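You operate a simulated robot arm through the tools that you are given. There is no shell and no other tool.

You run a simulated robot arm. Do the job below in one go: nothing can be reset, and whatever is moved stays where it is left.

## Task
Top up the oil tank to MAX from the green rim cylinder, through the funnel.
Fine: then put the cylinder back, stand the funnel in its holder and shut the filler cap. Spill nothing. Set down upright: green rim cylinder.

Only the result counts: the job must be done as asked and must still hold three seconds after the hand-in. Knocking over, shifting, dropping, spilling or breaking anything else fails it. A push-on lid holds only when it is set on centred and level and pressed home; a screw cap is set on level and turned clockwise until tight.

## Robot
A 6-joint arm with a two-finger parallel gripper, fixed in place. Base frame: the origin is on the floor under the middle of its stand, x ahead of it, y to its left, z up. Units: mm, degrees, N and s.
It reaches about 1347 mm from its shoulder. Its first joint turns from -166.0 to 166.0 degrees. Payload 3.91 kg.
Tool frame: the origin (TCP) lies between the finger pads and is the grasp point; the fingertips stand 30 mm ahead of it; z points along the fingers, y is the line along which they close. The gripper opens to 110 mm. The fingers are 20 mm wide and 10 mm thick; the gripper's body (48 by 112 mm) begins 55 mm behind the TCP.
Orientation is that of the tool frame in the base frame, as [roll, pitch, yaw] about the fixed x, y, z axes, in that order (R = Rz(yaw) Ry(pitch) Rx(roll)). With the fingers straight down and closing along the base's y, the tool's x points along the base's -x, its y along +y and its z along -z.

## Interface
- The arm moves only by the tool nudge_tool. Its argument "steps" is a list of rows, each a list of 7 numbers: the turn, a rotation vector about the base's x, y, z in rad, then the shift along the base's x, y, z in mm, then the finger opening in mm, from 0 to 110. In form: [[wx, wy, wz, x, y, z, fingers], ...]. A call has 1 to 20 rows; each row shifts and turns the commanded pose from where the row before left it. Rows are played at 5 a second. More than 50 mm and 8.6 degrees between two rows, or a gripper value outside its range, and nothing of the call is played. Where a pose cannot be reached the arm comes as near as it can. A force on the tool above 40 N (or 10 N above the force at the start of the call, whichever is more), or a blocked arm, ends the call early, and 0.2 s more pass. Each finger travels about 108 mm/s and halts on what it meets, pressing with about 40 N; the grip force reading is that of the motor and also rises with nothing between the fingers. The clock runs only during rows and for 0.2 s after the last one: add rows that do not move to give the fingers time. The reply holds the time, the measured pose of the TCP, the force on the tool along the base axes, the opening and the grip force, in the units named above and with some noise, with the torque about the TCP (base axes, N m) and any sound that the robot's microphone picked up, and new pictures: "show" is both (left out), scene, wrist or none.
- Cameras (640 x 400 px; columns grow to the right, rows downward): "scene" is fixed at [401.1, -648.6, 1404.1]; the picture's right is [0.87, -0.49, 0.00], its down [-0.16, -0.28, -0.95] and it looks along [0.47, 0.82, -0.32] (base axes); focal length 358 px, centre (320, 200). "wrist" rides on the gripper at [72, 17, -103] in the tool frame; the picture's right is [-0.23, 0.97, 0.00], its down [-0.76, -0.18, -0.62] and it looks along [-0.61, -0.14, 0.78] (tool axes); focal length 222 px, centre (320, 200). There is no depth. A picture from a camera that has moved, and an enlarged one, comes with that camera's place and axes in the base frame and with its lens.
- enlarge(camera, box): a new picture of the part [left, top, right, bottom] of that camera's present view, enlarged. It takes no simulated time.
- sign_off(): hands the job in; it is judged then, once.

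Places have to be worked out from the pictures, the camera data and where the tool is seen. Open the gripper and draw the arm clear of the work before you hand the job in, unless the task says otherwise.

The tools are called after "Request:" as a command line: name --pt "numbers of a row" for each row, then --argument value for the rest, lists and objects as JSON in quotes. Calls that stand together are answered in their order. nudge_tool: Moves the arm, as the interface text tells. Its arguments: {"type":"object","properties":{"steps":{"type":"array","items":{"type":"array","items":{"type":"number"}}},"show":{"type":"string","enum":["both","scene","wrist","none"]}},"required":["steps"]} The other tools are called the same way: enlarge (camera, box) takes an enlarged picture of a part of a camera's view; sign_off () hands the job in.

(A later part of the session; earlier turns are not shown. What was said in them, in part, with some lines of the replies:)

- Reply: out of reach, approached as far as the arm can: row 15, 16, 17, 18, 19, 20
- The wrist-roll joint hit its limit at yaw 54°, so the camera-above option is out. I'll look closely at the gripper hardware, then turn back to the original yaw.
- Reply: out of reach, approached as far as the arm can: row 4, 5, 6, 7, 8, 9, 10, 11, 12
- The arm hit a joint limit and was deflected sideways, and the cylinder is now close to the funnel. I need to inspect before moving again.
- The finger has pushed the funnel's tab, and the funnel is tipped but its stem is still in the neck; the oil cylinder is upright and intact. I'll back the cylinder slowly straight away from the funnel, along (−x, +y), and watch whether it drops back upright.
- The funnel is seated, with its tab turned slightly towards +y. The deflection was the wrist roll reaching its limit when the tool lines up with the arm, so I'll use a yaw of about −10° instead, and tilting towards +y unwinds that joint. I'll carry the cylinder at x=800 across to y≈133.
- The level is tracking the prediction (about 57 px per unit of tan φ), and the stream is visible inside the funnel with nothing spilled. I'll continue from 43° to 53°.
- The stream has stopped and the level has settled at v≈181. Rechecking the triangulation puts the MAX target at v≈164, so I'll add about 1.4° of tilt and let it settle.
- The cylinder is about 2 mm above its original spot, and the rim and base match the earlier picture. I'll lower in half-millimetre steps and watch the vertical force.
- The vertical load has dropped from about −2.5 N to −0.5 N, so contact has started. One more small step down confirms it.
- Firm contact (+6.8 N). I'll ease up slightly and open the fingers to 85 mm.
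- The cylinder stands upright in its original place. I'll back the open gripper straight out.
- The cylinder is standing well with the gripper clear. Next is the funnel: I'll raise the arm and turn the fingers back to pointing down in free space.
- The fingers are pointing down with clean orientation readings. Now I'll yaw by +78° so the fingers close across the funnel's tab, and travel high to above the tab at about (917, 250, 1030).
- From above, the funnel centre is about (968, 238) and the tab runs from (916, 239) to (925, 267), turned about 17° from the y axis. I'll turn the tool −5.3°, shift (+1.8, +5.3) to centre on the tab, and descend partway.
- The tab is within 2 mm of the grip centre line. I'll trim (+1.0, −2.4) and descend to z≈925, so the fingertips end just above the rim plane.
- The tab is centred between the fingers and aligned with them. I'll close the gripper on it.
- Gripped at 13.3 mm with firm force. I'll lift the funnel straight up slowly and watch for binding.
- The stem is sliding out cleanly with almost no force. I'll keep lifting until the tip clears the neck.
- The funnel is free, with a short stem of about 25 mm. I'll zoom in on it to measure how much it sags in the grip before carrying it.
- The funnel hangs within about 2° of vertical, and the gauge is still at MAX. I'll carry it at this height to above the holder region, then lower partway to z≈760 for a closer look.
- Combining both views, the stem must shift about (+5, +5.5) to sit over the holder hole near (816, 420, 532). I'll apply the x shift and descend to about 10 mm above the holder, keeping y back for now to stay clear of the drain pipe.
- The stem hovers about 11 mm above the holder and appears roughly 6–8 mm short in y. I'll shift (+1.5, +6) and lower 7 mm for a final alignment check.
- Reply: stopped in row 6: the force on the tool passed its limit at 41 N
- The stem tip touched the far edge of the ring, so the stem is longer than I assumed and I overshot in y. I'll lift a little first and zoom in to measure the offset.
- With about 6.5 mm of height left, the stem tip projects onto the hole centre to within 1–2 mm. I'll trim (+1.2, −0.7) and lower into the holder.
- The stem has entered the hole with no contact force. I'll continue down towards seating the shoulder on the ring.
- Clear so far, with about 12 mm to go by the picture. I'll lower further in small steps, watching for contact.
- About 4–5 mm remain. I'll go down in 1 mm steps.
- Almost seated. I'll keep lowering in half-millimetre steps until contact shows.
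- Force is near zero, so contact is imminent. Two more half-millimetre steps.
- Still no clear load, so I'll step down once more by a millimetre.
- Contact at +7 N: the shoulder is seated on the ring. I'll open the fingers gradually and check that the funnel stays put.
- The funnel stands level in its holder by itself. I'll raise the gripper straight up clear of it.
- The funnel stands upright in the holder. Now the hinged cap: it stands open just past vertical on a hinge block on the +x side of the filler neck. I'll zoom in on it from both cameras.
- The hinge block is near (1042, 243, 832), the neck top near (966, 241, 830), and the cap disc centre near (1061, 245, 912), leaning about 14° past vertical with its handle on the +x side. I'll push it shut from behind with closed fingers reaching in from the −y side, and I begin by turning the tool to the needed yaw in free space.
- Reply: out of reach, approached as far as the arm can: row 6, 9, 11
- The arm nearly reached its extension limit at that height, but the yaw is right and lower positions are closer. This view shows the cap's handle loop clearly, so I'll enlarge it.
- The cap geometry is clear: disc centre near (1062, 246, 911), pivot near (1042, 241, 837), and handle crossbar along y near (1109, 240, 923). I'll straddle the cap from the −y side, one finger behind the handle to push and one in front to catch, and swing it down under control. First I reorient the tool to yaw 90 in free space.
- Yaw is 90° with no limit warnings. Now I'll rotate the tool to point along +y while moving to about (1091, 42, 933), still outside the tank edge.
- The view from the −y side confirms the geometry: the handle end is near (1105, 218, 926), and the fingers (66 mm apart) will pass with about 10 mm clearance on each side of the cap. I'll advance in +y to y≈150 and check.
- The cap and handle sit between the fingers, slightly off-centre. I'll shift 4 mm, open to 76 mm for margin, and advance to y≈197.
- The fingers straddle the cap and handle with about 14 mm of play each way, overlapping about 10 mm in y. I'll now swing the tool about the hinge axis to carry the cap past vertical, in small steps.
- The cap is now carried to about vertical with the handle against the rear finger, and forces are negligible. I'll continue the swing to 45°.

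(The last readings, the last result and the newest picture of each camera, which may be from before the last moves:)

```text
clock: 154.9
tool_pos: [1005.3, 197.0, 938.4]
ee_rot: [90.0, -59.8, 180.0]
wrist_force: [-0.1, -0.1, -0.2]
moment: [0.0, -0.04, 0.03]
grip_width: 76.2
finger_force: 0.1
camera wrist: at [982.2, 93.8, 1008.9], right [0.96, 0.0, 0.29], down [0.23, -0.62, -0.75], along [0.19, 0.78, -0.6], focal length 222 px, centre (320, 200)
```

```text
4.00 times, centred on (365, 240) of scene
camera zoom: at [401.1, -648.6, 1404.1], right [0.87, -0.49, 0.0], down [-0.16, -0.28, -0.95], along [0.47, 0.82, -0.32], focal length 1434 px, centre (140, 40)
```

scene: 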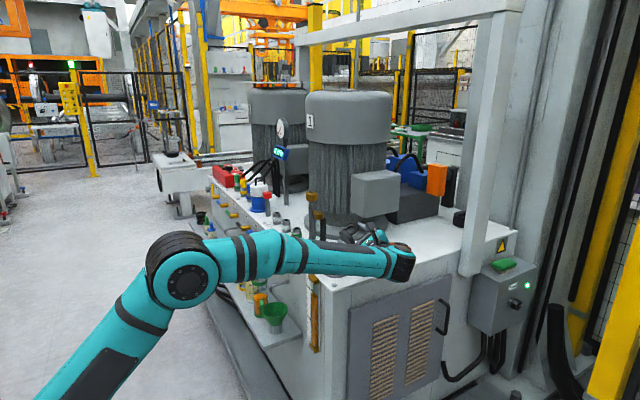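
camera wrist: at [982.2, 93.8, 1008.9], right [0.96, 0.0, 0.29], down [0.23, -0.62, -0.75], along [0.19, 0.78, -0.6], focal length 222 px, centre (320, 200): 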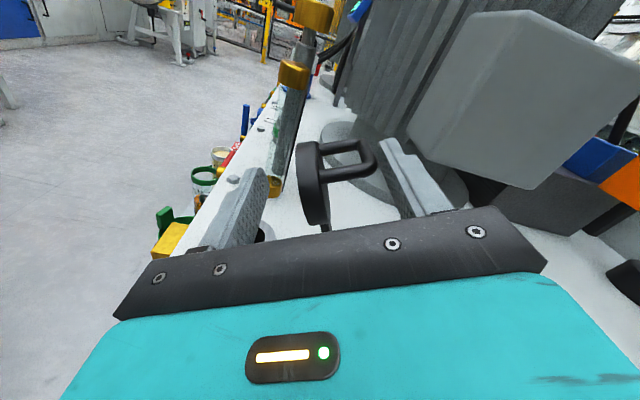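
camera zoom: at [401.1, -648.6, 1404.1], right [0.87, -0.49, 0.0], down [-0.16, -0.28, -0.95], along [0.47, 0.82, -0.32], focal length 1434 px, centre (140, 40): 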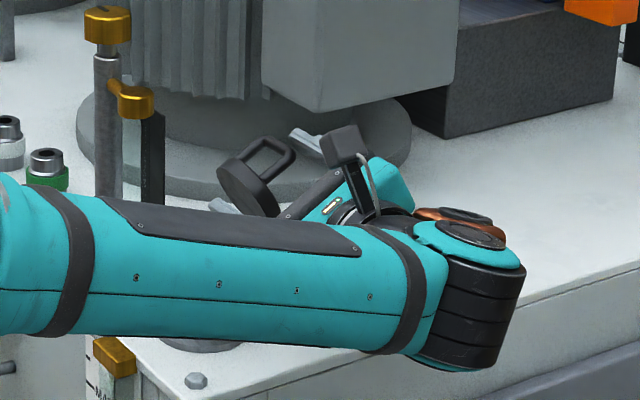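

The hinge has friction: the cap stays against the rear finger and doesn't fall, so it is being pushed under control. I'll continue to 60°.

Request:
nudge_tool --pt "0 -0.0436 0 -4.3 0 -1.8 76" --pt "0 -0.0436 0 -4.3 0 -1.8 76" --pt "0 -0.0436 0 -4.15 0 -2.1 76" --pt "0 -0.0436 0 -4.15 0 -2.1 76" --pt "0 -0.0436 0 -3.95 0 -2.5 76" --pt "0 -0.0436 0 -3.95 0 -2.5 76" --pt "0 -0.0436 0 -3.7 0 -2.85 76" --pt "0 -0.0436 0 -3.7 0 -2.85 76" --pt "0 -0.0436 0 -3.5 0 -3.15 76" --pt "0 -0.0436 0 -3.5 0 -3.15 76" --pt "0 -0.0436 0 -3.15 0 -3.45 76" --pt "0 -0.0436 0 -3.15 0 -3.45 76" --pt "0 0 0 0 0 0 76" --show "both"

Request:
enlarge --camera "wrist" --box '[160, 40, 480, 230]'

Request:
enlarge --camera "scene" --box '[300, 200, 410, 300]'

```text
clock: 157.7
tool_pos: [958.5, 197.4, 906.8]
ee_rot: [89.8, -29.7, 180.0]
wrist_force: [-0.7, -0.3, 0.1]
moment: [-0.02, 0.03, 0.02]
grip_width: 76.4
finger_force: 0.1
camera wrist: at [904.0, 93.8, 956.5], right [0.68, 0.0, 0.73], down [0.57, -0.62, -0.53], along [0.46, 0.78, -0.42], focal length 222 px, centre (320, 200)
```

scene: 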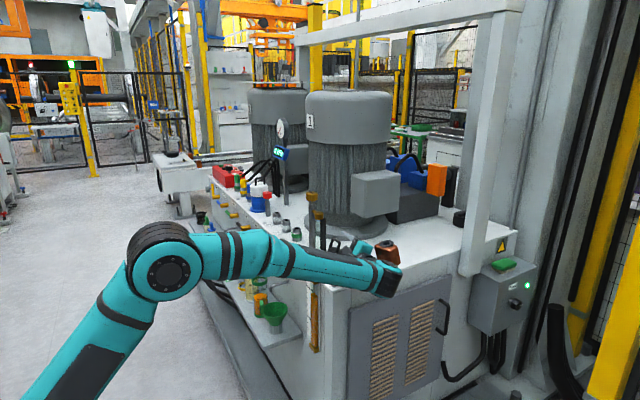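
wrist: 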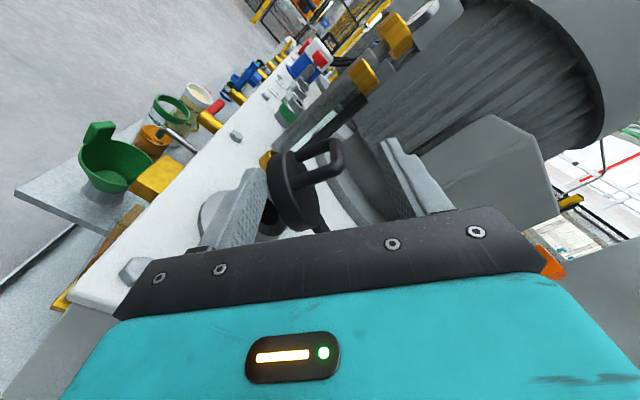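

```text
2.00 times, centred on (320, 135) of wrist
camera zoom: at [904.0, 93.8, 956.5], right [0.68, 0.0, 0.73], down [0.57, -0.62, -0.53], along [0.46, 0.78, -0.42], focal length 444 px, centre (320, 330)
```

zoom: 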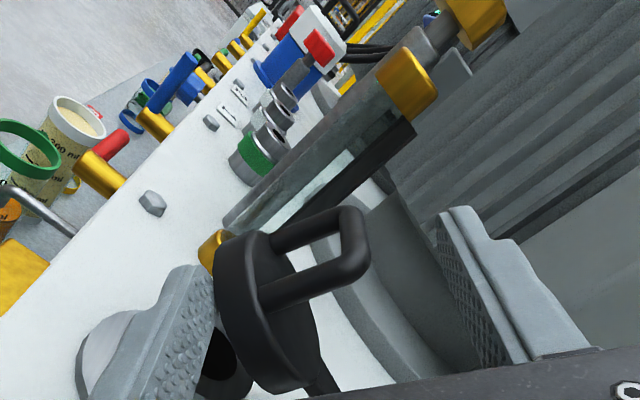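

```text
4.00 times, centred on (355, 250) of scene
camera zoom: at [401.1, -648.6, 1404.1], right [0.87, -0.49, 0.0], down [-0.16, -0.28, -0.95], along [0.47, 0.82, -0.32], focal length 1434 px, centre (180, 0)
```

zoom: 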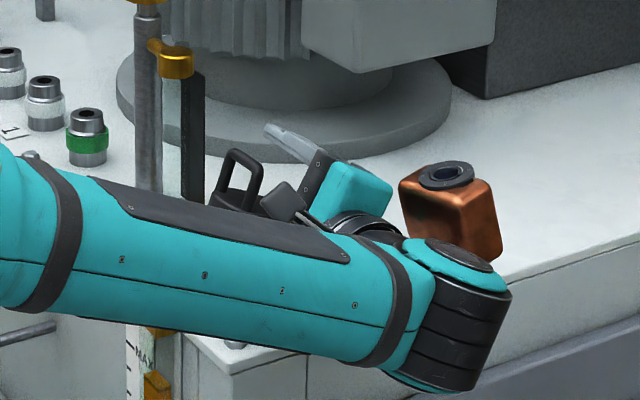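

The cap has tipped and is now resting on the front finger, at roughly 68° and going down gently. I'll lower it another 12°.

Request:
nudge_tool --pt "0 -0.0436 0 -2.85 0 -3.7 76" --pt "0 -0.0436 0 -2.85 0 -3.7 76" --pt "0 -0.0436 0 -2.55 0 -3.9 76" --pt "0 -0.0436 0 -2.55 0 -3.9 76" --pt "0 -0.0436 0 -2.2 0 -4.1 76" --pt "0 0 0 0 0 0 76" --show "both"

Request:
enlarge --camera "wrist" --box '[160, 40, 480, 230]'

Request:
enlarge --camera "scene" --box '[300, 200, 410, 300]'

```text
clock: 159.1
tool_pos: [946.4, 197.6, 886.9]
ee_rot: [89.8, -17.3, 180.0]
wrist_force: [0.0, -0.1, -0.6]
moment: [-0.02, 0.0, 0.01]
grip_width: 76.1
finger_force: 0.3
camera wrist: at [881.3, 93.7, 923.9], right [0.51, 0.0, 0.86], down [0.67, -0.62, -0.4], along [0.54, 0.78, -0.31], focal length 222 px, centre (320, 200)
```

scene: 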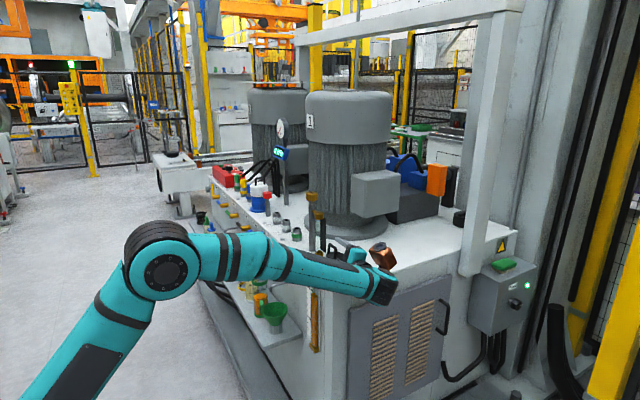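
wrist: 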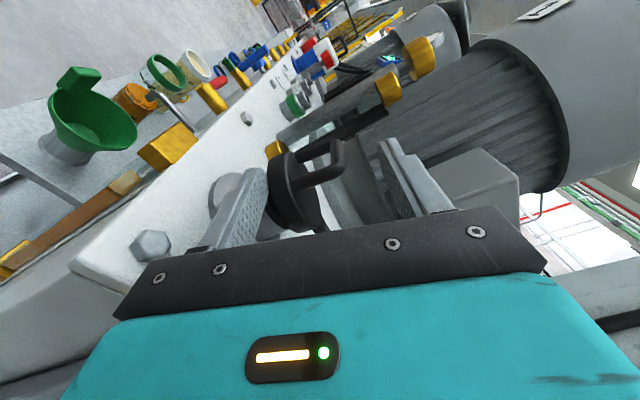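

```text
2.00 times, centred on (320, 135) of wrist
camera zoom: at [881.3, 93.7, 923.9], right [0.51, 0.0, 0.86], down [0.67, -0.62, -0.4], along [0.54, 0.78, -0.31], focal length 444 px, centre (320, 330)
```

zoom: 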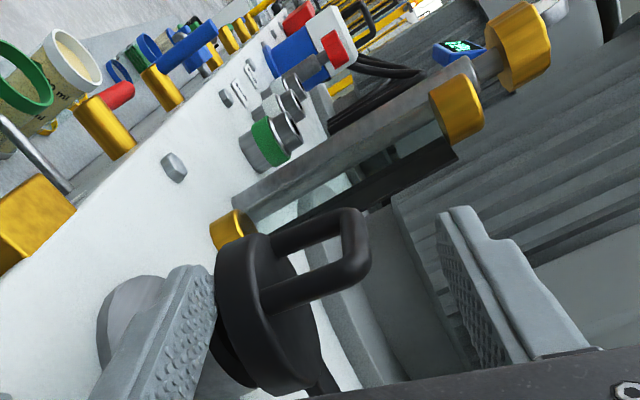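

```text
4.00 times, centred on (355, 250) of scene
camera zoom: at [401.1, -648.6, 1404.1], right [0.87, -0.49, 0.0], down [-0.16, -0.28, -0.95], along [0.47, 0.82, -0.32], focal length 1434 px, centre (180, 0)
```

zoom: 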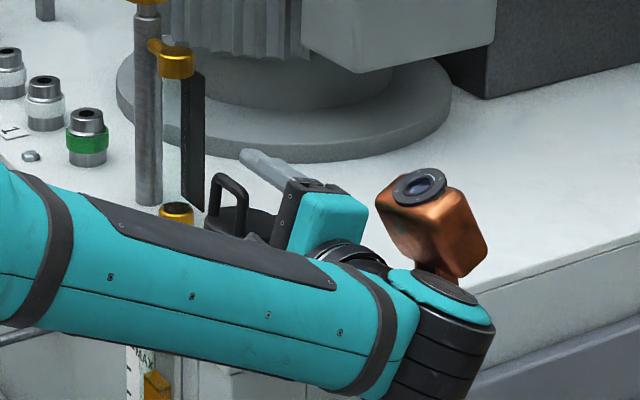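

The cap is about 10° from closed, resting on the front finger. I'll withdraw the fingers in −y so it drops the last bit onto the neck.

Request:
nudge_tool --pt "0 0 0 0 -6 0 76" --pt "0 0 0 0 -12 0 76" --pt "0 0 0 0 -20 0 76" --pt "0 0 0 0 -30 0 76" --pt "0 0 0 0 -40 0 76" --pt "0 0 0 0 -40 0 76" --pt "0 0 0 0 -30 0 76" --pt "0 0 0 0 0 0 76" --show "both"

Request:
enlarge --camera "wrist" --box '[200, 40, 440, 230]'

Request:
enlarge --camera "scene" --box '[300, 200, 410, 300]'

```text
clock: 160.9
tool_pos: [945.6, 20.8, 885.0]
ee_rot: [89.8, -17.3, 179.8]
wrist_force: [-0.4, 1.2, 0.1]
moment: [-0.02, 0.02, 0.0]
grip_width: 76.1
finger_force: 0.1
camera wrist: at [881.1, -84.2, 924.4], right [0.51, 0.0, 0.86], down [0.67, -0.62, -0.4], along [0.54, 0.78, -0.31], focal length 222 px, centre (320, 200)
```

scene: 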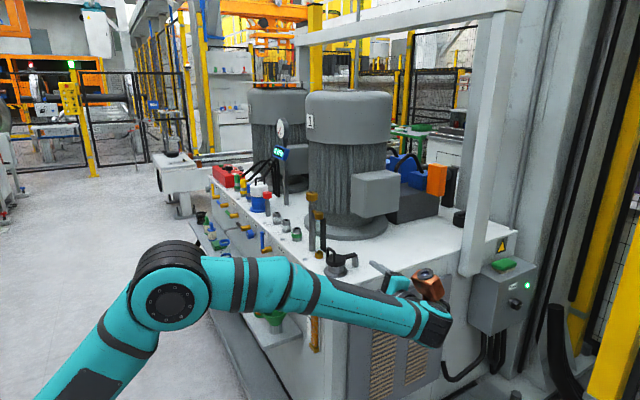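
wrist: 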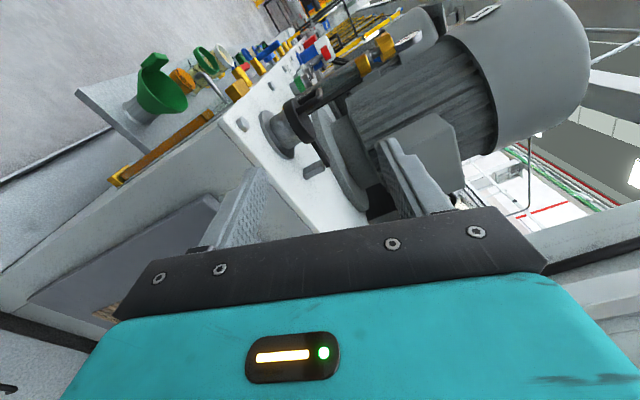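

```text
2.11 times, centred on (320, 135) of wrist
camera zoom: at [881.1, -84.2, 924.4], right [0.51, 0.0, 0.86], down [0.67, -0.62, -0.4], along [0.54, 0.78, -0.31], focal length 468 px, centre (320, 337)
```

zoom: 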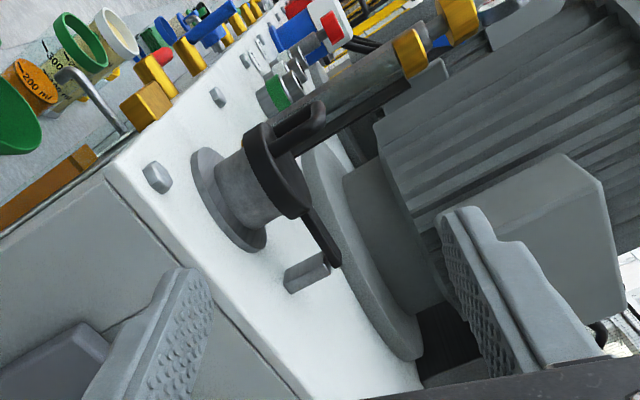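

```text
4.00 times, centred on (355, 250) of scene
camera zoom: at [401.1, -648.6, 1404.1], right [0.87, -0.49, 0.0], down [-0.16, -0.28, -0.95], along [0.47, 0.82, -0.32], focal length 1434 px, centre (180, 0)
```

zoom: 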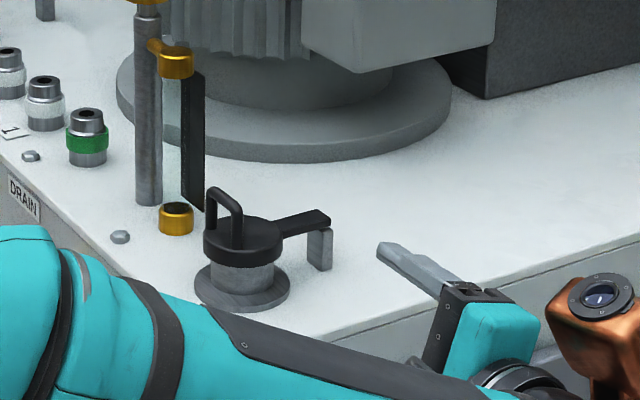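

The cap has come down onto the filler neck. I'll bring the tool back to pointing down, well clear, so I can inspect it and press it home.

Request:
nudge_tool --pt "-0.1428 0 0 2 0 10 60" --pt "-0.1428 0 0 2 5 12 40" --pt "-0.1428 0 0 2 10 12 20" --pt "-0.1428 0 0 2 10 12 0" --pt "-0.1428 0 0 2 10 12 0" --pt "-0.1428 0 0 2 10 12 0" --pt "-0.1428 0 0 2 10 12 0" --pt "-0.1428 0 0 2 10 12 0" --pt "-0.1428 0 0 2 10 12 0" --pt "-0.1428 0 0 2 10 12 0" --pt "-0.1428 0 0 2 10 7 0" --pt "0 0 0 0 0 0 0" --show "both"

Request:
enlarge --camera "scene" --box '[305, 225, 375, 295]'

Request:
enlarge --camera "wrist" --box '[320, 0, 640, 220]'

```text
clock: 163.5
tool_pos: [967.3, 114.5, 1012.3]
ee_rot: [-180.0, 0.1, 162.6]
wrist_force: [-0.3, -0.4, -0.8]
moment: [-0.03, 0.02, -0.02]
grip_width: 0.0
finger_force: 37.9
camera wrist: at [903.0, 152.1, 1116.1], right [0.51, 0.86, 0.0], down [0.67, -0.4, 0.62], along [0.54, -0.31, -0.78], focal length 222 px, centre (320, 200)
```

scene: 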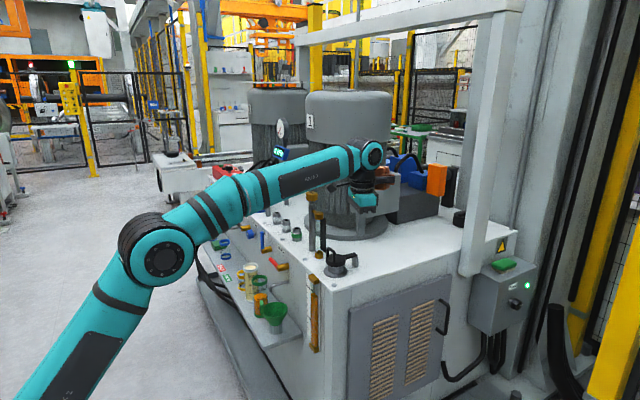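
wrist: 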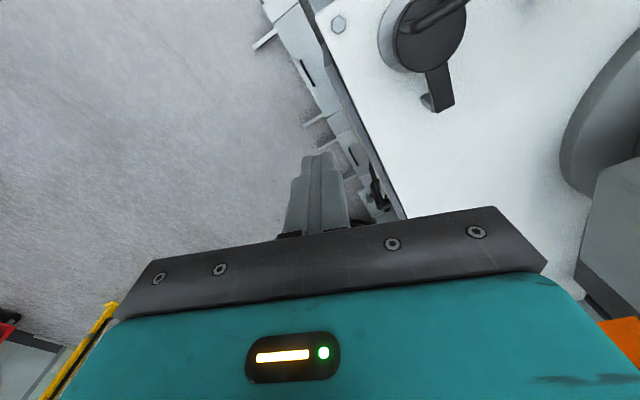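

```text
5.71 times, centred on (340, 260) of scene
camera zoom: at [401.1, -648.6, 1404.1], right [0.87, -0.49, 0.0], down [-0.16, -0.28, -0.95], along [0.47, 0.82, -0.32], focal length 2048 px, centre (206, -143)
```

zoom: 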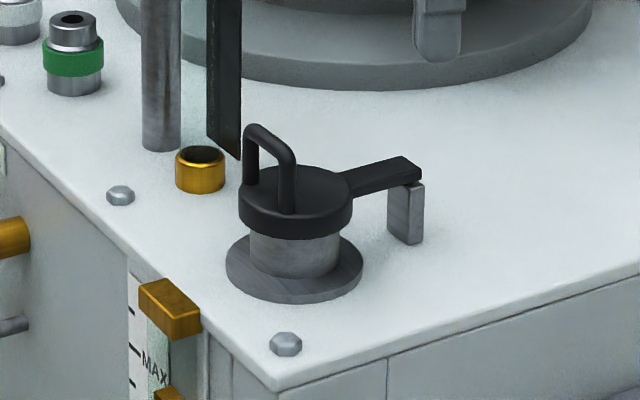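

```text
1.82 times, centred on (480, 110) of wrist
camera zoom: at [903.0, 152.1, 1116.1], right [0.51, 0.86, 0.0], down [0.67, -0.4, 0.62], along [0.54, -0.31, -0.78], focal length 404 px, centre (29, 364)
```

zoom: 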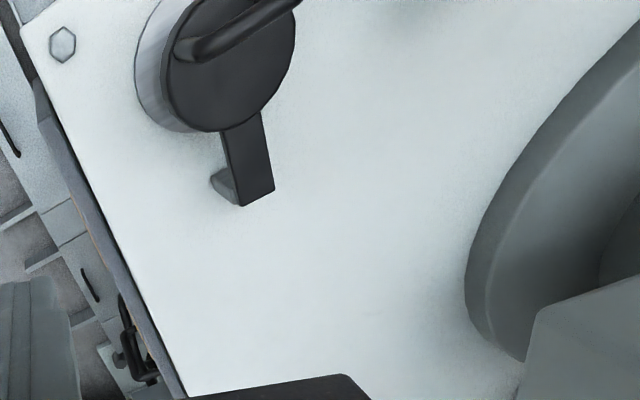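

The cap lies on the neck with its handle upright near x≈946. I'll move above the lid's centre at (974, 241), clear of the handle, and come down close to it with closed fingers.

Request:
nudge_tool --pt "0 0 0 1 20 0 0" --pt "0 0 0 1.5 30 0 0" --pt "0 0 0 1.5 34 0 0" --pt "0 0 0 1.5 28 0 0" --pt "0 0 0 1.2 14.5 -10 0" --pt "0 0 0 0 0 -25 0" --pt "0 0 0 0 0 -30 0" --pt "0 0 0 0 0 -28 0" --pt "0 0 0 0 0 -18 0" --pt "0 0 0 0 0 -8 0" --pt "0 0 0 0 0 0 0" --show "both"

Request:
enlarge --camera "scene" --box '[305, 215, 375, 285]'

Request:
enlarge --camera "wrist" --box '[220, 80, 420, 220]'

```text
clock: 165.9
tool_pos: [975.0, 241.1, 891.1]
ee_rot: [179.9, 0.0, 162.7]
wrist_force: [0.5, 0.0, 0.0]
moment: [-0.01, 0.03, 0.01]
grip_width: 0.0
finger_force: 38.2
camera wrist: at [909.8, 278.1, 995.9], right [0.51, 0.86, 0.0], down [0.67, -0.4, 0.62], along [0.54, -0.31, -0.78], focal length 222 px, centre (320, 200)
```

scene: 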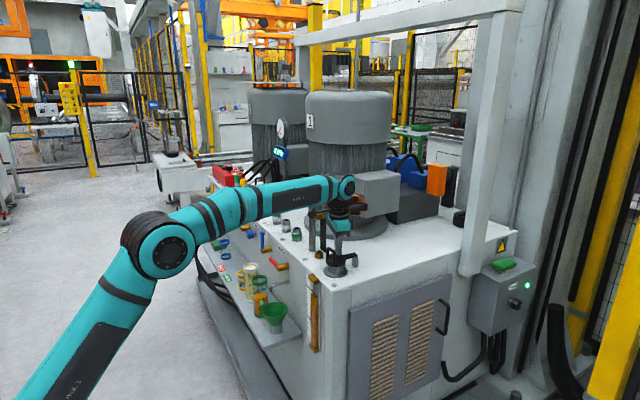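
wrist: 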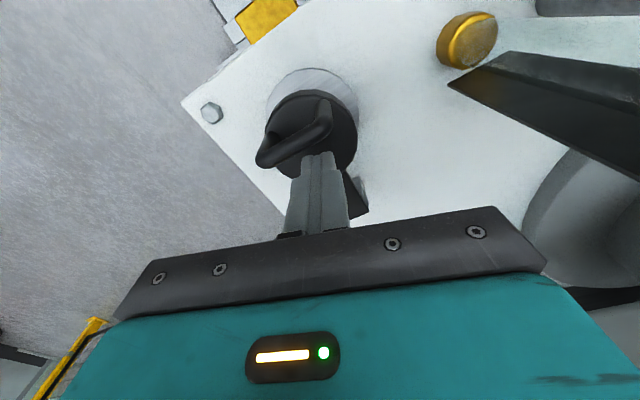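

```text
5.71 times, centred on (340, 250) of scene
camera zoom: at [401.1, -648.6, 1404.1], right [0.87, -0.49, 0.0], down [-0.16, -0.28, -0.95], along [0.47, 0.82, -0.32], focal length 2048 px, centre (206, -86)
```

zoom: 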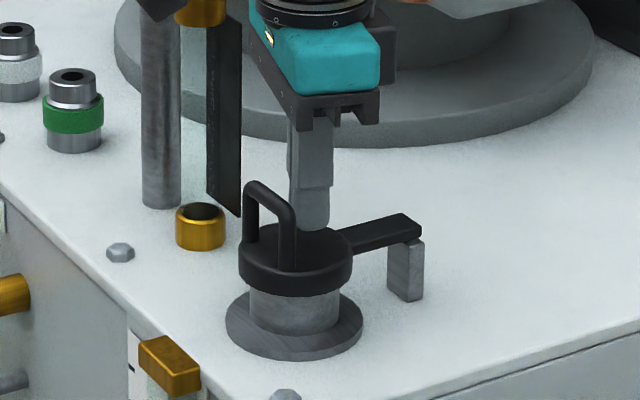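

```text
2.86 times, centred on (320, 150) of wrist
camera zoom: at [909.8, 278.1, 995.9], right [0.51, 0.86, 0.0], down [0.67, -0.4, 0.62], along [0.54, -0.31, -0.78], focal length 635 px, centre (320, 343)
```

zoom: 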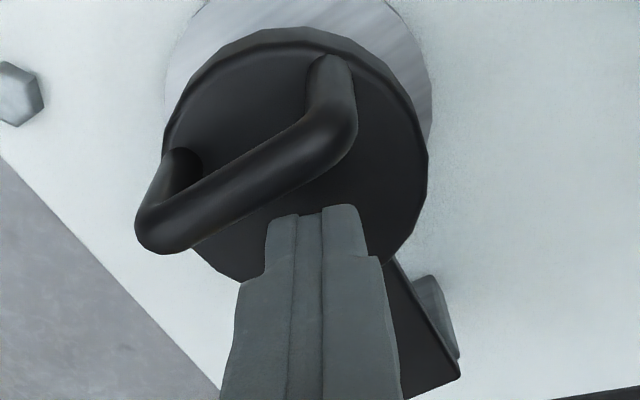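

The fingertips are over the lid between the handle and the hinge, about 15 mm above it. I'll press down gently in small steps and let the force build.

Request:
nudge_tool --pt "0 0 0 0 0 -4 0" --pt "0 0 0 0 0 -4 0" --pt "0 0 0 0 0 -3 0" --pt "0 0 0 0 0 -1 0" --pt "0 0 0 0 0 -1 0" --pt "0 0 0 0 0 -1 0" --show "none"

```text
clock: 167.3
tool_pos: [974.9, 241.5, 881.3]
ee_rot: [179.6, 0.3, 162.7]
wrist_force: [11.3, 5.1, 30.5]
moment: [0.14, -0.28, -0.09]
grip_width: 0.2
finger_force: 37.7
```

Contact with 30 N upward reaction. I'll look at the cap now to see whether it sits flush.

Request:
nudge_tool --pt "0 0 0 0 0 -0.5 0" --pt "0 0 0 0 0 0 0" --show "both"

Request:
enlarge --camera "scene" --box '[320, 235, 365, 285]'

Request:
enlarge --camera "wrist" --box '[220, 80, 420, 220]'

```text
clock: 167.8
tool_pos: [974.3, 240.4, 881.7]
ee_rot: [179.6, 0.4, 162.9]
wrist_force: [-0.6, 1.9, 10.3]
moment: [0.04, 0.12, 0.07]
grip_width: 0.1
finger_force: 38.0
stopped in row 2: the force on the tool passed its limit at 43 N (the readings are from after the stop); the commanded pose is now the measured one
camera wrist: at [909.1, 277.8, 985.1], right [0.51, 0.86, 0.01], down [0.67, -0.4, 0.63], along [0.54, -0.31, -0.78], focal length 222 px, centre (320, 200)
```

scene: 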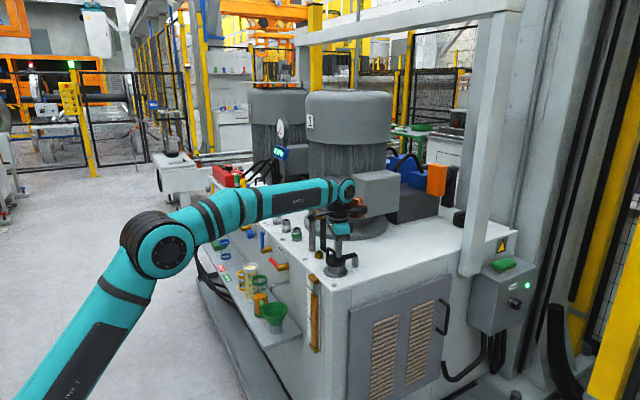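
wrist: 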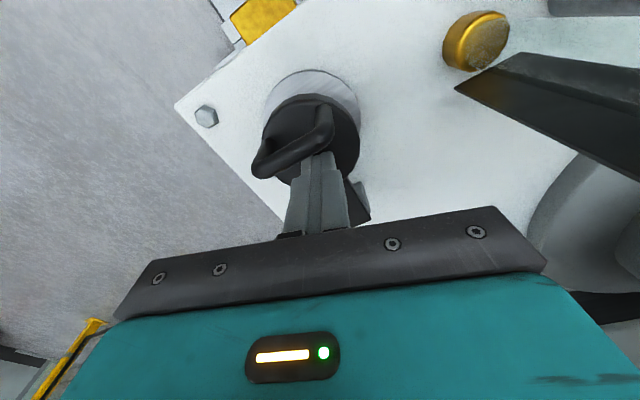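

```text
8.00 times, centred on (342, 260) of scene
camera zoom: at [401.1, -648.6, 1404.1], right [0.87, -0.49, 0.0], down [-0.16, -0.28, -0.95], along [0.47, 0.82, -0.32], focal length 2867 px, centre (140, -280)
```

zoom: 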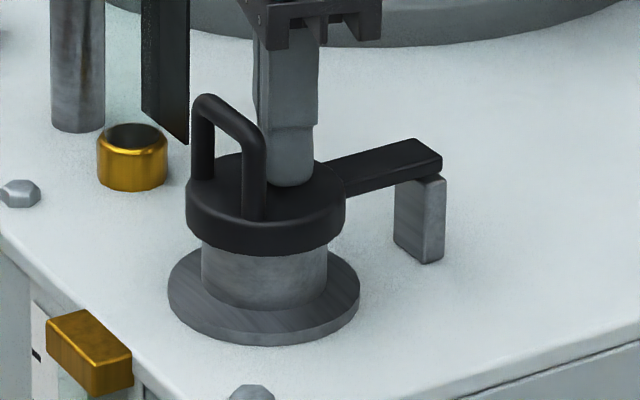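

```text
2.86 times, centred on (320, 150) of wrist
camera zoom: at [909.1, 277.8, 985.1], right [0.51, 0.86, 0.01], down [0.67, -0.4, 0.63], along [0.54, -0.31, -0.78], focal length 635 px, centre (320, 343)
```

zoom: 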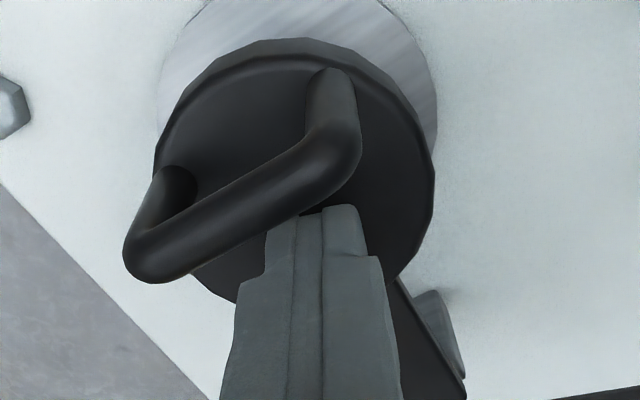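

The cap sits flush on the neck after a 43 N press. I'll lift off vertically and inspect it with nothing touching it.

Request:
nudge_tool --pt "0 0 0 0 0 4 0" --pt "0 0 0 0 0 12 0" --pt "0 0 0 0 0 25 0" --pt "0 0 0 0 0 40 0" --pt "0 0 0 0 -20 40 0" --pt "0 0 0 -10 -40 20 0" --pt "0 0 0 -20 -40 0 0" --pt "0 0 0 -20 -40 0 0" --pt "0 0 0 0 0 0 0" --show "both"

Request:
enlarge --camera "scene" --box '[320, 235, 365, 285]'

Request:
enlarge --camera "wrist" --box '[320, 0, 640, 220]'

```text
clock: 169.8
tool_pos: [926.6, 101.5, 1020.3]
ee_rot: [179.8, 0.3, 162.7]
wrist_force: [-0.7, -0.4, -0.3]
moment: [-0.05, 0.0, 0.02]
grip_width: 0.0
finger_force: 37.5
camera wrist: at [860.3, 138.0, 1124.3], right [0.51, 0.86, 0.01], down [0.67, -0.4, 0.63], along [0.54, -0.31, -0.78], focal length 222 px, centre (320, 200)
```

scene: 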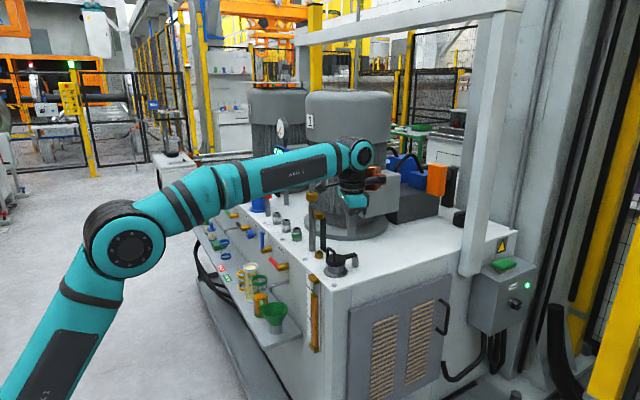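
wrist: 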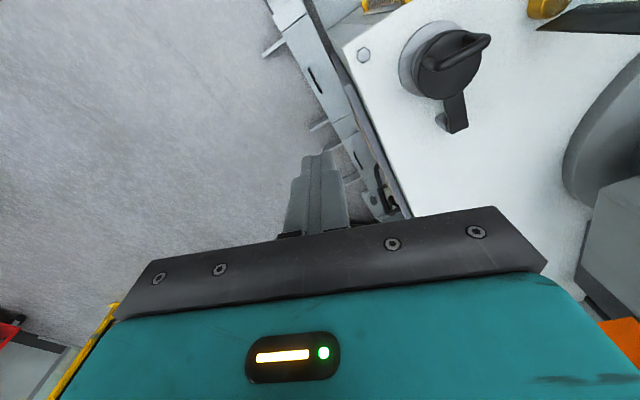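

```text
8.00 times, centred on (342, 260) of scene
camera zoom: at [401.1, -648.6, 1404.1], right [0.87, -0.49, 0.0], down [-0.16, -0.28, -0.95], along [0.47, 0.82, -0.32], focal length 2867 px, centre (140, -280)
```

zoom: 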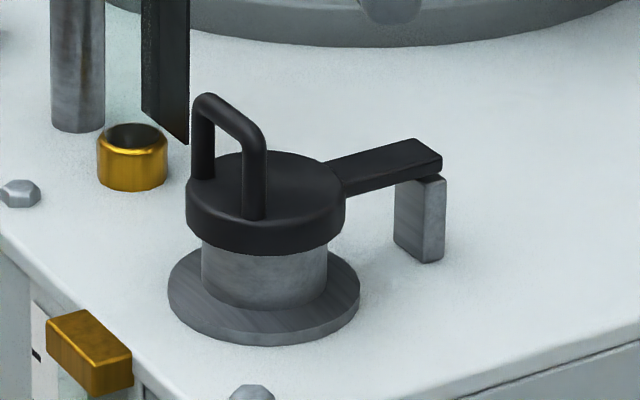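

```text
1.82 times, centred on (480, 110) of wrist
camera zoom: at [860.3, 138.0, 1124.3], right [0.51, 0.86, 0.01], down [0.67, -0.4, 0.63], along [0.54, -0.31, -0.78], focal length 404 px, centre (29, 364)
```

zoom: 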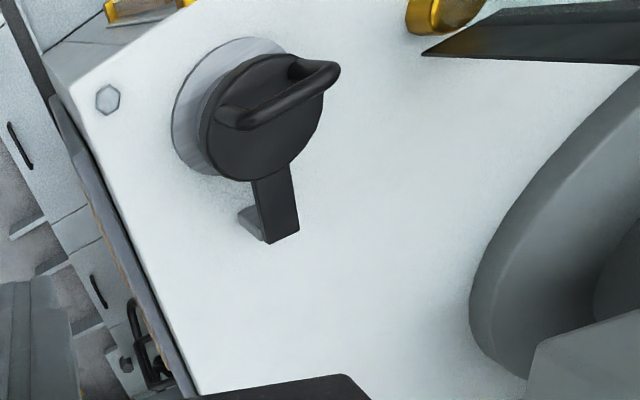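

The cap looks level and seated on the rim. I'll zoom in closely to check for any gap, and also re-check the gauge, funnel and cylinder.

Request:
enlarge --camera "scene" --box '[328, 245, 356, 280]'

Request:
enlarge --camera "scene" --box '[305, 285, 325, 315]'

Request:
enlarge --camera "scene" --box '[230, 250, 310, 345]'

```text
11.43 times, centred on (342, 262) of scene
camera zoom: at [401.1, -648.6, 1404.1], right [0.87, -0.49, 0.0], down [-0.16, -0.28, -0.95], along [0.47, 0.82, -0.32], focal length 4096 px, centre (69, -514)
```

zoom: 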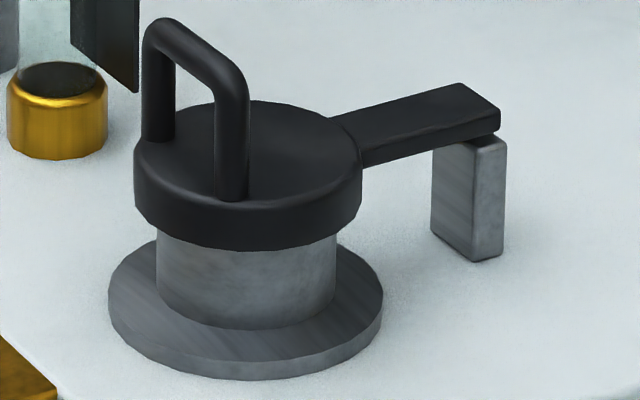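

```text
13.33 times, centred on (315, 300) of scene
camera zoom: at [401.1, -648.6, 1404.1], right [0.87, -0.49, 0.0], down [-0.16, -0.28, -0.95], along [0.47, 0.82, -0.32], focal length 4779 px, centre (387, -1133)
```

zoom: 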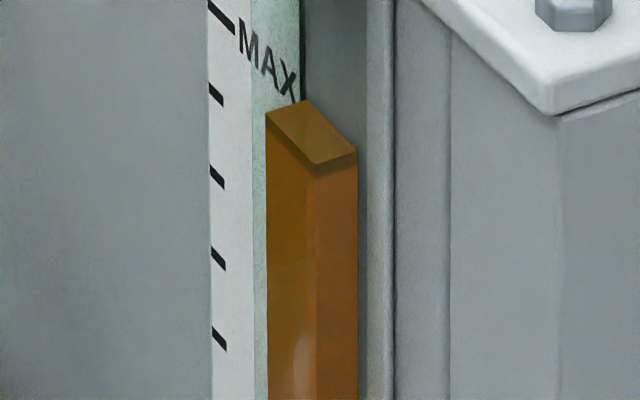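

```text
4.21 times, centred on (270, 298) of scene
camera zoom: at [401.1, -648.6, 1404.1], right [0.87, -0.49, 0.0], down [-0.16, -0.28, -0.95], along [0.47, 0.82, -0.32], focal length 1509 px, centre (530, -210)
```

zoom: 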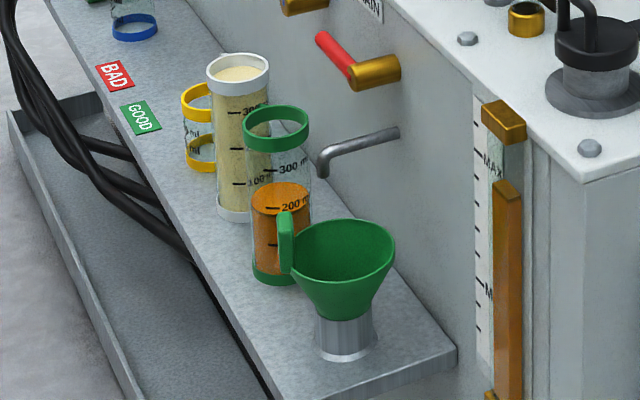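

Everything else is in order: the gauge is at MAX, the cylinder upright, the funnel in its holder. The cap may still be about 2° proud on the handle side, so I'll press once more on the handle crossbar at about (945, 241), where the leverage is better.

Request:
nudge_tool --pt "0 0 0 2 15 0 0" --pt "0 0 0 4 30 0 0" --pt "0 0 0 5 36 0 0" --pt "0 0 0 4 34 -10 0" --pt "0 0 0 3.4 24.5 -20 0" --pt "0 0 0 0 0 -30 0" --pt "0 0 0 0 0 -22 0" --pt "0 0 0 0 0 -10 0" --pt "0 0 0 0 0 0 0" --show "both"

Request:
enlarge --camera "scene" --box '[320, 220, 365, 285]'

Request:
enlarge --camera "wrist" --box '[220, 80, 420, 220]'

```text
clock: 171.8
tool_pos: [943.4, 240.5, 929.3]
ee_rot: [179.7, 0.3, 162.7]
wrist_force: [0.9, -0.3, -0.1]
moment: [-0.01, 0.0, 0.01]
grip_width: 0.0
finger_force: 37.1
camera wrist: at [878.5, 277.7, 1032.3], right [0.51, 0.86, 0.01], down [0.67, -0.4, 0.63], along [0.54, -0.31, -0.78], focal length 222 px, centre (320, 200)
```

scene: 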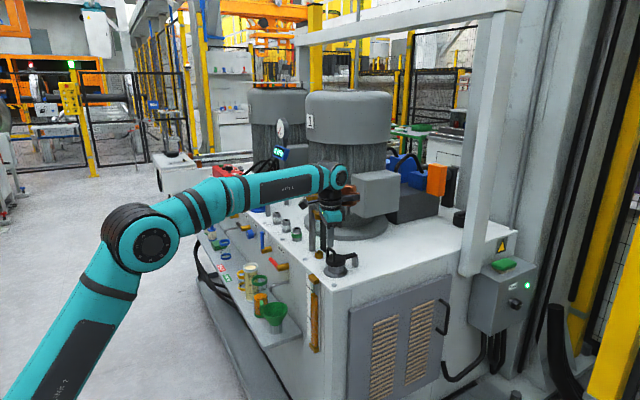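
wrist: 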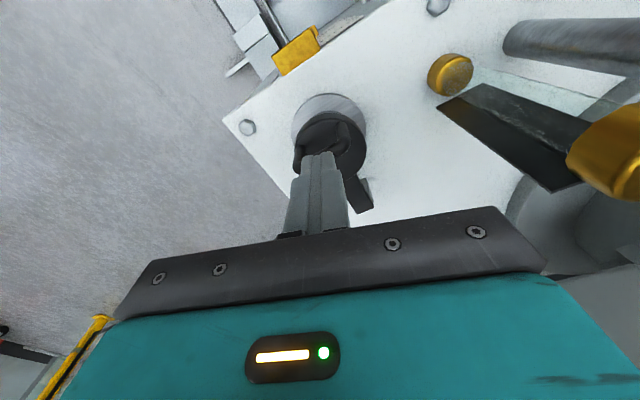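

```text
6.15 times, centred on (342, 252) of scene
camera zoom: at [401.1, -648.6, 1404.1], right [0.87, -0.49, 0.0], down [-0.16, -0.28, -0.95], along [0.47, 0.82, -0.32], focal length 2206 px, centre (182, -123)
```

zoom: 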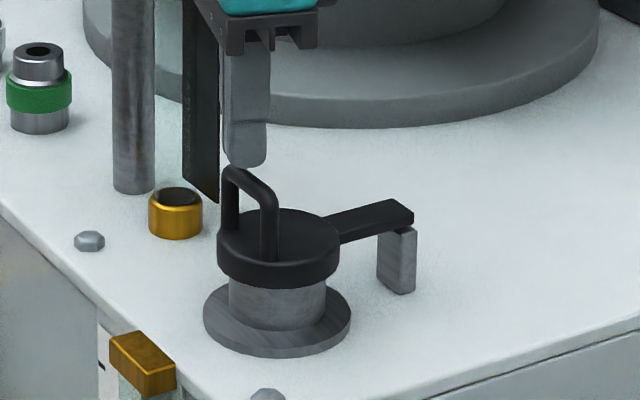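

```text
2.86 times, centred on (320, 150) of wrist
camera zoom: at [878.5, 277.7, 1032.3], right [0.51, 0.86, 0.01], down [0.67, -0.4, 0.63], along [0.54, -0.31, -0.78], focal length 635 px, centre (320, 343)
```

zoom: 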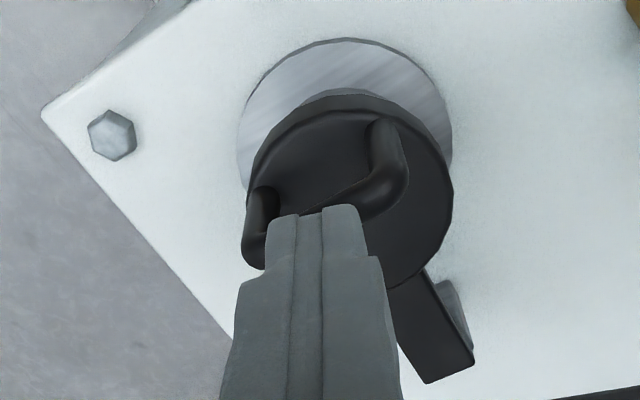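

The fingertips are right above the middle of the crossbar. I'll press down in small steps.

Request:
nudge_tool --pt "0 0 0 0 0 -4 0" --pt "0 0 0 0 0 -3 0" --pt "0 0 0 0 0 -2 0" --pt "0 0 0 0 0 -1 0" --pt "0 0 0 0 0 -1 0" --pt "0 0 0 0 0 -1 0" --pt "0 0 0 0 0 -1 0" --pt "0 0 0 0 0 -1 0" --show "none"

```text
clock: 173.5
tool_pos: [942.4, 240.8, 920.0]
ee_rot: [179.4, 0.5, 162.7]
wrist_force: [4.0, 1.6, 14.4]
moment: [-0.06, -0.19, 0.0]
grip_width: 0.1
finger_force: 37.6
stopped in row 8: the force on the tool passed its limit at 42 N (the readings are from after the stop); the commanded pose is now the measured one
```

It reached 42 N on the handle. I'll look at the cap under this load.

Request:
enlarge --camera "scene" --box '[328, 245, 356, 280]'

Request:
nudge_tool --pt "0 0 0 0 0 -1 0" --pt "0 0 0 0 0 -1 0" --pt "0 0 0 0 0 -1 0" --pt "0 0 0 0 0 0 0" --show "scene"

Request:
enlarge --camera "scene" --box '[328, 245, 356, 280]'

```text
11.43 times, centred on (342, 262) of scene
camera zoom: at [401.1, -648.6, 1404.1], right [0.87, -0.49, 0.0], down [-0.16, -0.28, -0.95], along [0.47, 0.82, -0.32], focal length 4096 px, centre (69, -514)
```

zoom: 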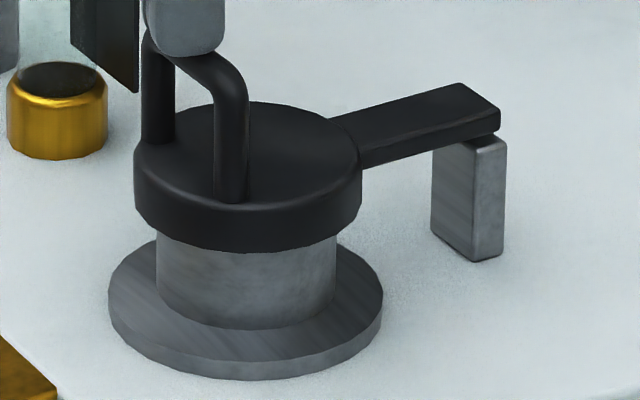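

```text
clock: 174.3
tool_pos: [942.5, 241.4, 920.6]
ee_rot: [179.3, 0.8, 162.7]
wrist_force: [5.0, 1.5, 15.3]
moment: [-0.07, -0.23, 0.01]
grip_width: 0.0
finger_force: 38.4
stopped in row 3: the force on the tool passed its limit at 41 N (the readings are from after the stop); the commanded pose is now the measured one
```

scene: 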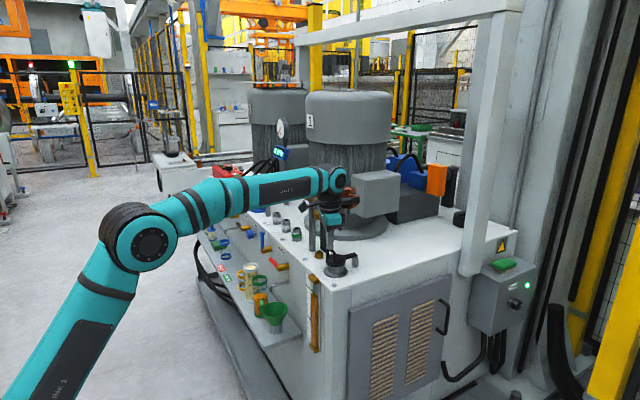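

```text
11.43 times, centred on (342, 262) of scene
camera zoom: at [401.1, -648.6, 1404.1], right [0.87, -0.49, 0.0], down [-0.16, -0.28, -0.95], along [0.47, 0.82, -0.32], focal length 4096 px, centre (69, -514)
```

zoom: 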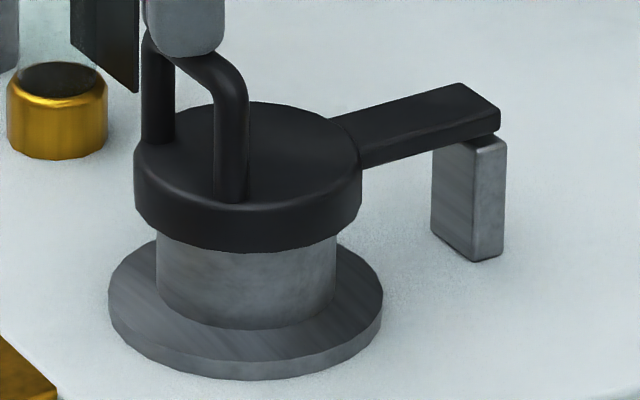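

The lid moved down a fraction under the press and is now solid. I'll lift off and check that it stays.

Request:
nudge_tool --pt "0 0 0 0 0 4 0" --pt "0 0 0 0 0 12 0" --pt "0 0 0 0 0 25 0" --pt "0 0 0 0 0 40 0" --pt "0 0 0 -15 -15 35 0" --pt "0 0 0 -25 -30 10 0" --pt "0 0 0 -30 -30 0 0" --pt "0 0 0 -30 -30 0 0" --pt "0 0 0 0 0 0 0" --show "both"

Request:
enlarge --camera "scene" --box '[328, 245, 356, 280]'

Request:
enlarge --camera "wrist" --box '[320, 0, 640, 220]'

```text
clock: 176.3
tool_pos: [843.9, 135.7, 1043.9]
ee_rot: [179.4, 0.6, 162.8]
wrist_force: [0.6, -0.1, 0.0]
moment: [-0.02, 0.02, -0.02]
grip_width: 0.0
finger_force: 37.8
camera wrist: at [777.1, 172.2, 1146.6], right [0.51, 0.86, 0.01], down [0.67, -0.4, 0.63], along [0.55, -0.31, -0.78], focal length 222 px, centre (320, 200)
```

scene: 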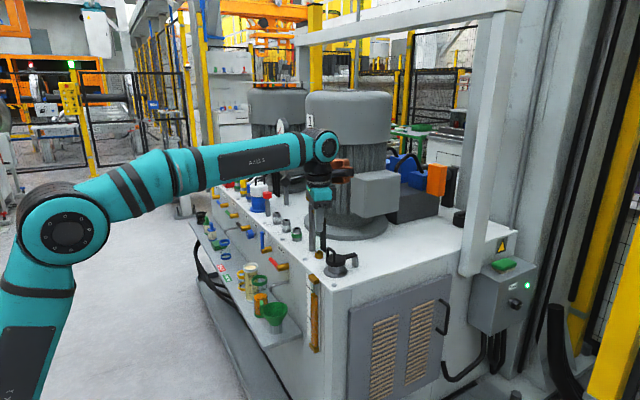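
wrist: 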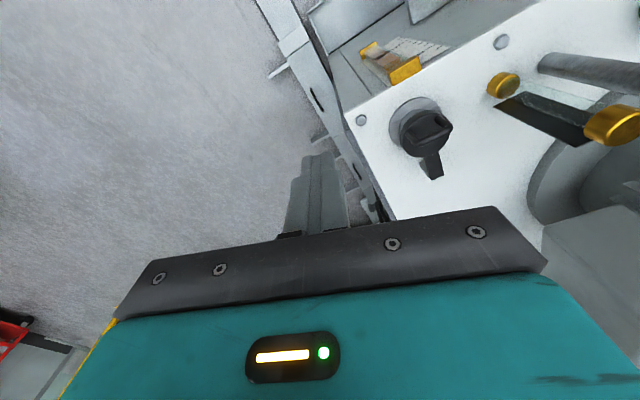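

```text
11.43 times, centred on (342, 262) of scene
camera zoom: at [401.1, -648.6, 1404.1], right [0.87, -0.49, 0.0], down [-0.16, -0.28, -0.95], along [0.47, 0.82, -0.32], focal length 4096 px, centre (69, -514)
```

zoom: 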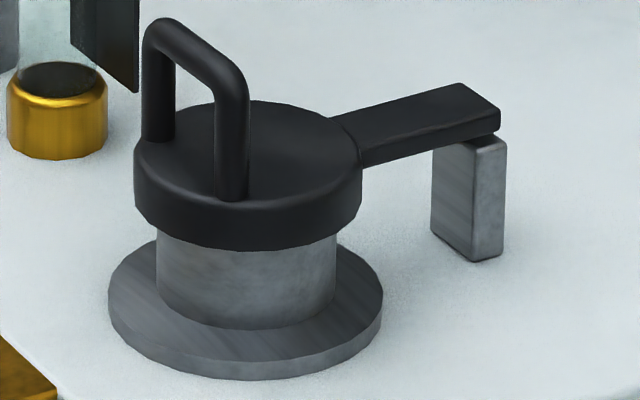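

```text
1.82 times, centred on (480, 110) of wrist
camera zoom: at [777.1, 172.2, 1146.6], right [0.51, 0.86, 0.01], down [0.67, -0.4, 0.63], along [0.55, -0.31, -0.78], focal length 404 px, centre (29, 364)
```

zoom: 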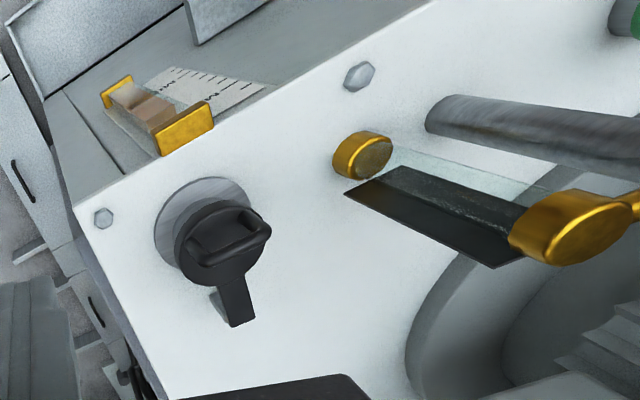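

The cap is fully down at its stop and stays there, the gauge reads MAX, the funnel is in its holder and the cylinder upright. I'll open the gripper and draw the arm well clear.

Request:
nudge_tool --pt "0 0 0 -30 -5 10 20" --pt "0 0 0 -40 -5 15 50" --pt "0 0 0 -45 -5 15 80" --pt "0 0 0 -45 -5 15 110" --pt "0 0 0 -45 -5 10 110" --pt "0 0 0 -45 -5 10 110" --pt "0 0 0 -40 -5 5 110" --pt "0 0 0 0 0 0 110" --pt "0 0 0 0 0 0 110" --show "both"

Request:
enlarge --camera "scene" --box '[200, 220, 380, 350]'

Request:
enlarge --camera "scene" --box '[308, 285, 318, 300]'

Request:
enlarge --camera "scene" --box '[255, 280, 300, 335]'

```text
clock: 178.3
tool_pos: [553.3, 100.0, 1124.2]
ee_rot: [179.3, 0.6, 162.7]
wrist_force: [-0.8, -0.2, 0.7]
moment: [-0.02, 0.03, -0.01]
grip_width: 110.1
finger_force: 0.1
camera wrist: at [487.1, 137.2, 1226.9], right [0.51, 0.86, 0.01], down [0.67, -0.4, 0.63], along [0.55, -0.31, -0.78], focal length 222 px, centre (320, 200)
```

scene: 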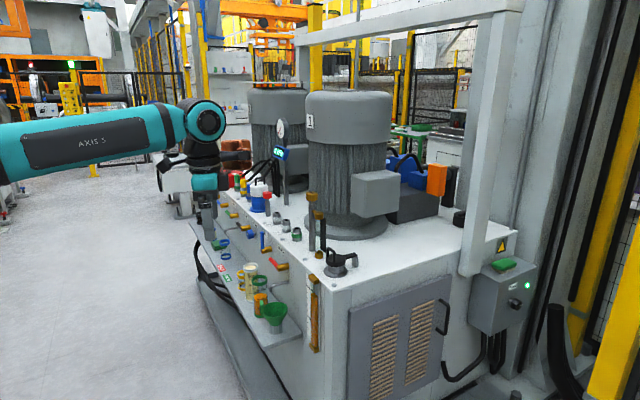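
wrist: 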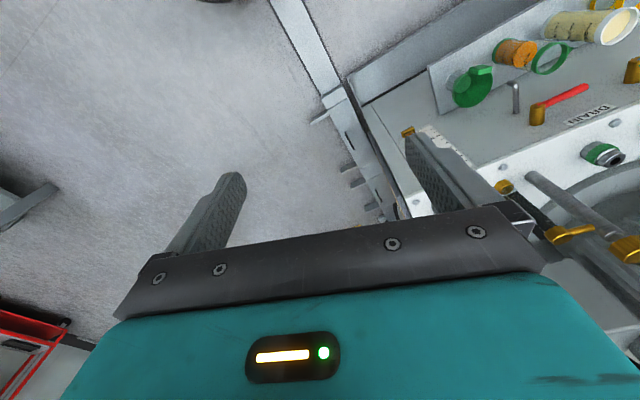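

```text
3.08 times, centred on (290, 285) of scene
camera zoom: at [401.1, -648.6, 1404.1], right [0.87, -0.49, 0.0], down [-0.16, -0.28, -0.95], along [0.47, 0.82, -0.32], focal length 1103 px, centre (412, -62)
```

zoom: 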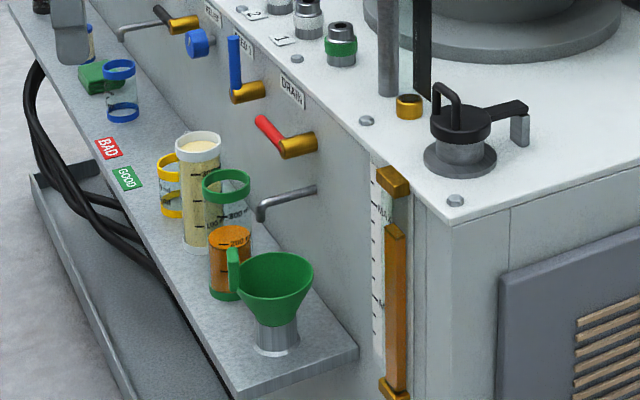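

```text
16.00 times, centred on (313, 292) of scene
camera zoom: at [401.1, -648.6, 1404.1], right [0.87, -0.49, 0.0], down [-0.16, -0.28, -0.95], along [0.47, 0.82, -0.32], focal length 5734 px, centre (432, -1280)
```

zoom: 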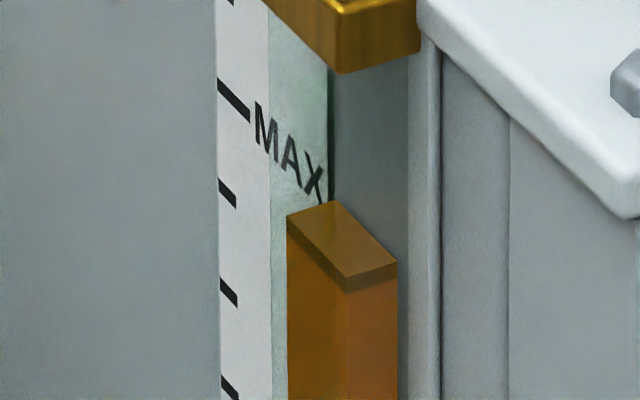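

```text
7.27 times, centred on (278, 308) of scene
camera zoom: at [401.1, -648.6, 1404.1], right [0.87, -0.49, 0.0], down [-0.16, -0.28, -0.95], along [0.47, 0.82, -0.32], focal length 2607 px, centre (629, -582)
```

zoom: 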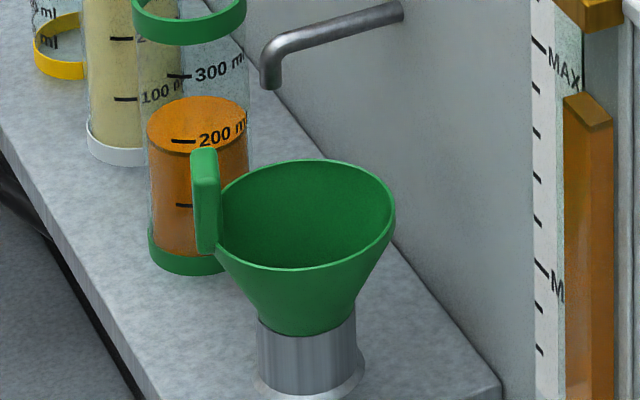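

Everything checks out: the oil is at MAX, the green-rim cylinder is upright in its place, the funnel stands in its holder, the filler cap is shut, nothing is spilled, and the gripper is open and clear. I'm handing the job in.

Request:
sign_off

```text
The job is handed in.
```

The job is handed in: the oil tank is filled to MAX, and I saw no spilled oil. I don't have the verdict on the hand-in.

- **Oil level:** seen almost level with the gauge, the surface was within about 0.5 mm of the MAX mark. It looked unchanged at the end.
- **Cylinder:** the green rim cylinder is back upright in its original spot, with about 190 ml left in it.
- **Funnel:** it stands upright in its holder on the shelf.
- **Filler cap:** it is shut, and I pressed it twice with about 40 N. It looks flush with the neck and didn't lift when I let go.
- **Arm:** the gripper is open and clear of the work.

On the first approach to the funnel, a joint limit pushed the arm off course. A gripper finger tipped the funnel in the filler neck before any oil was poured. It settled back upright when I backed away, turned about 17° from where it had been.
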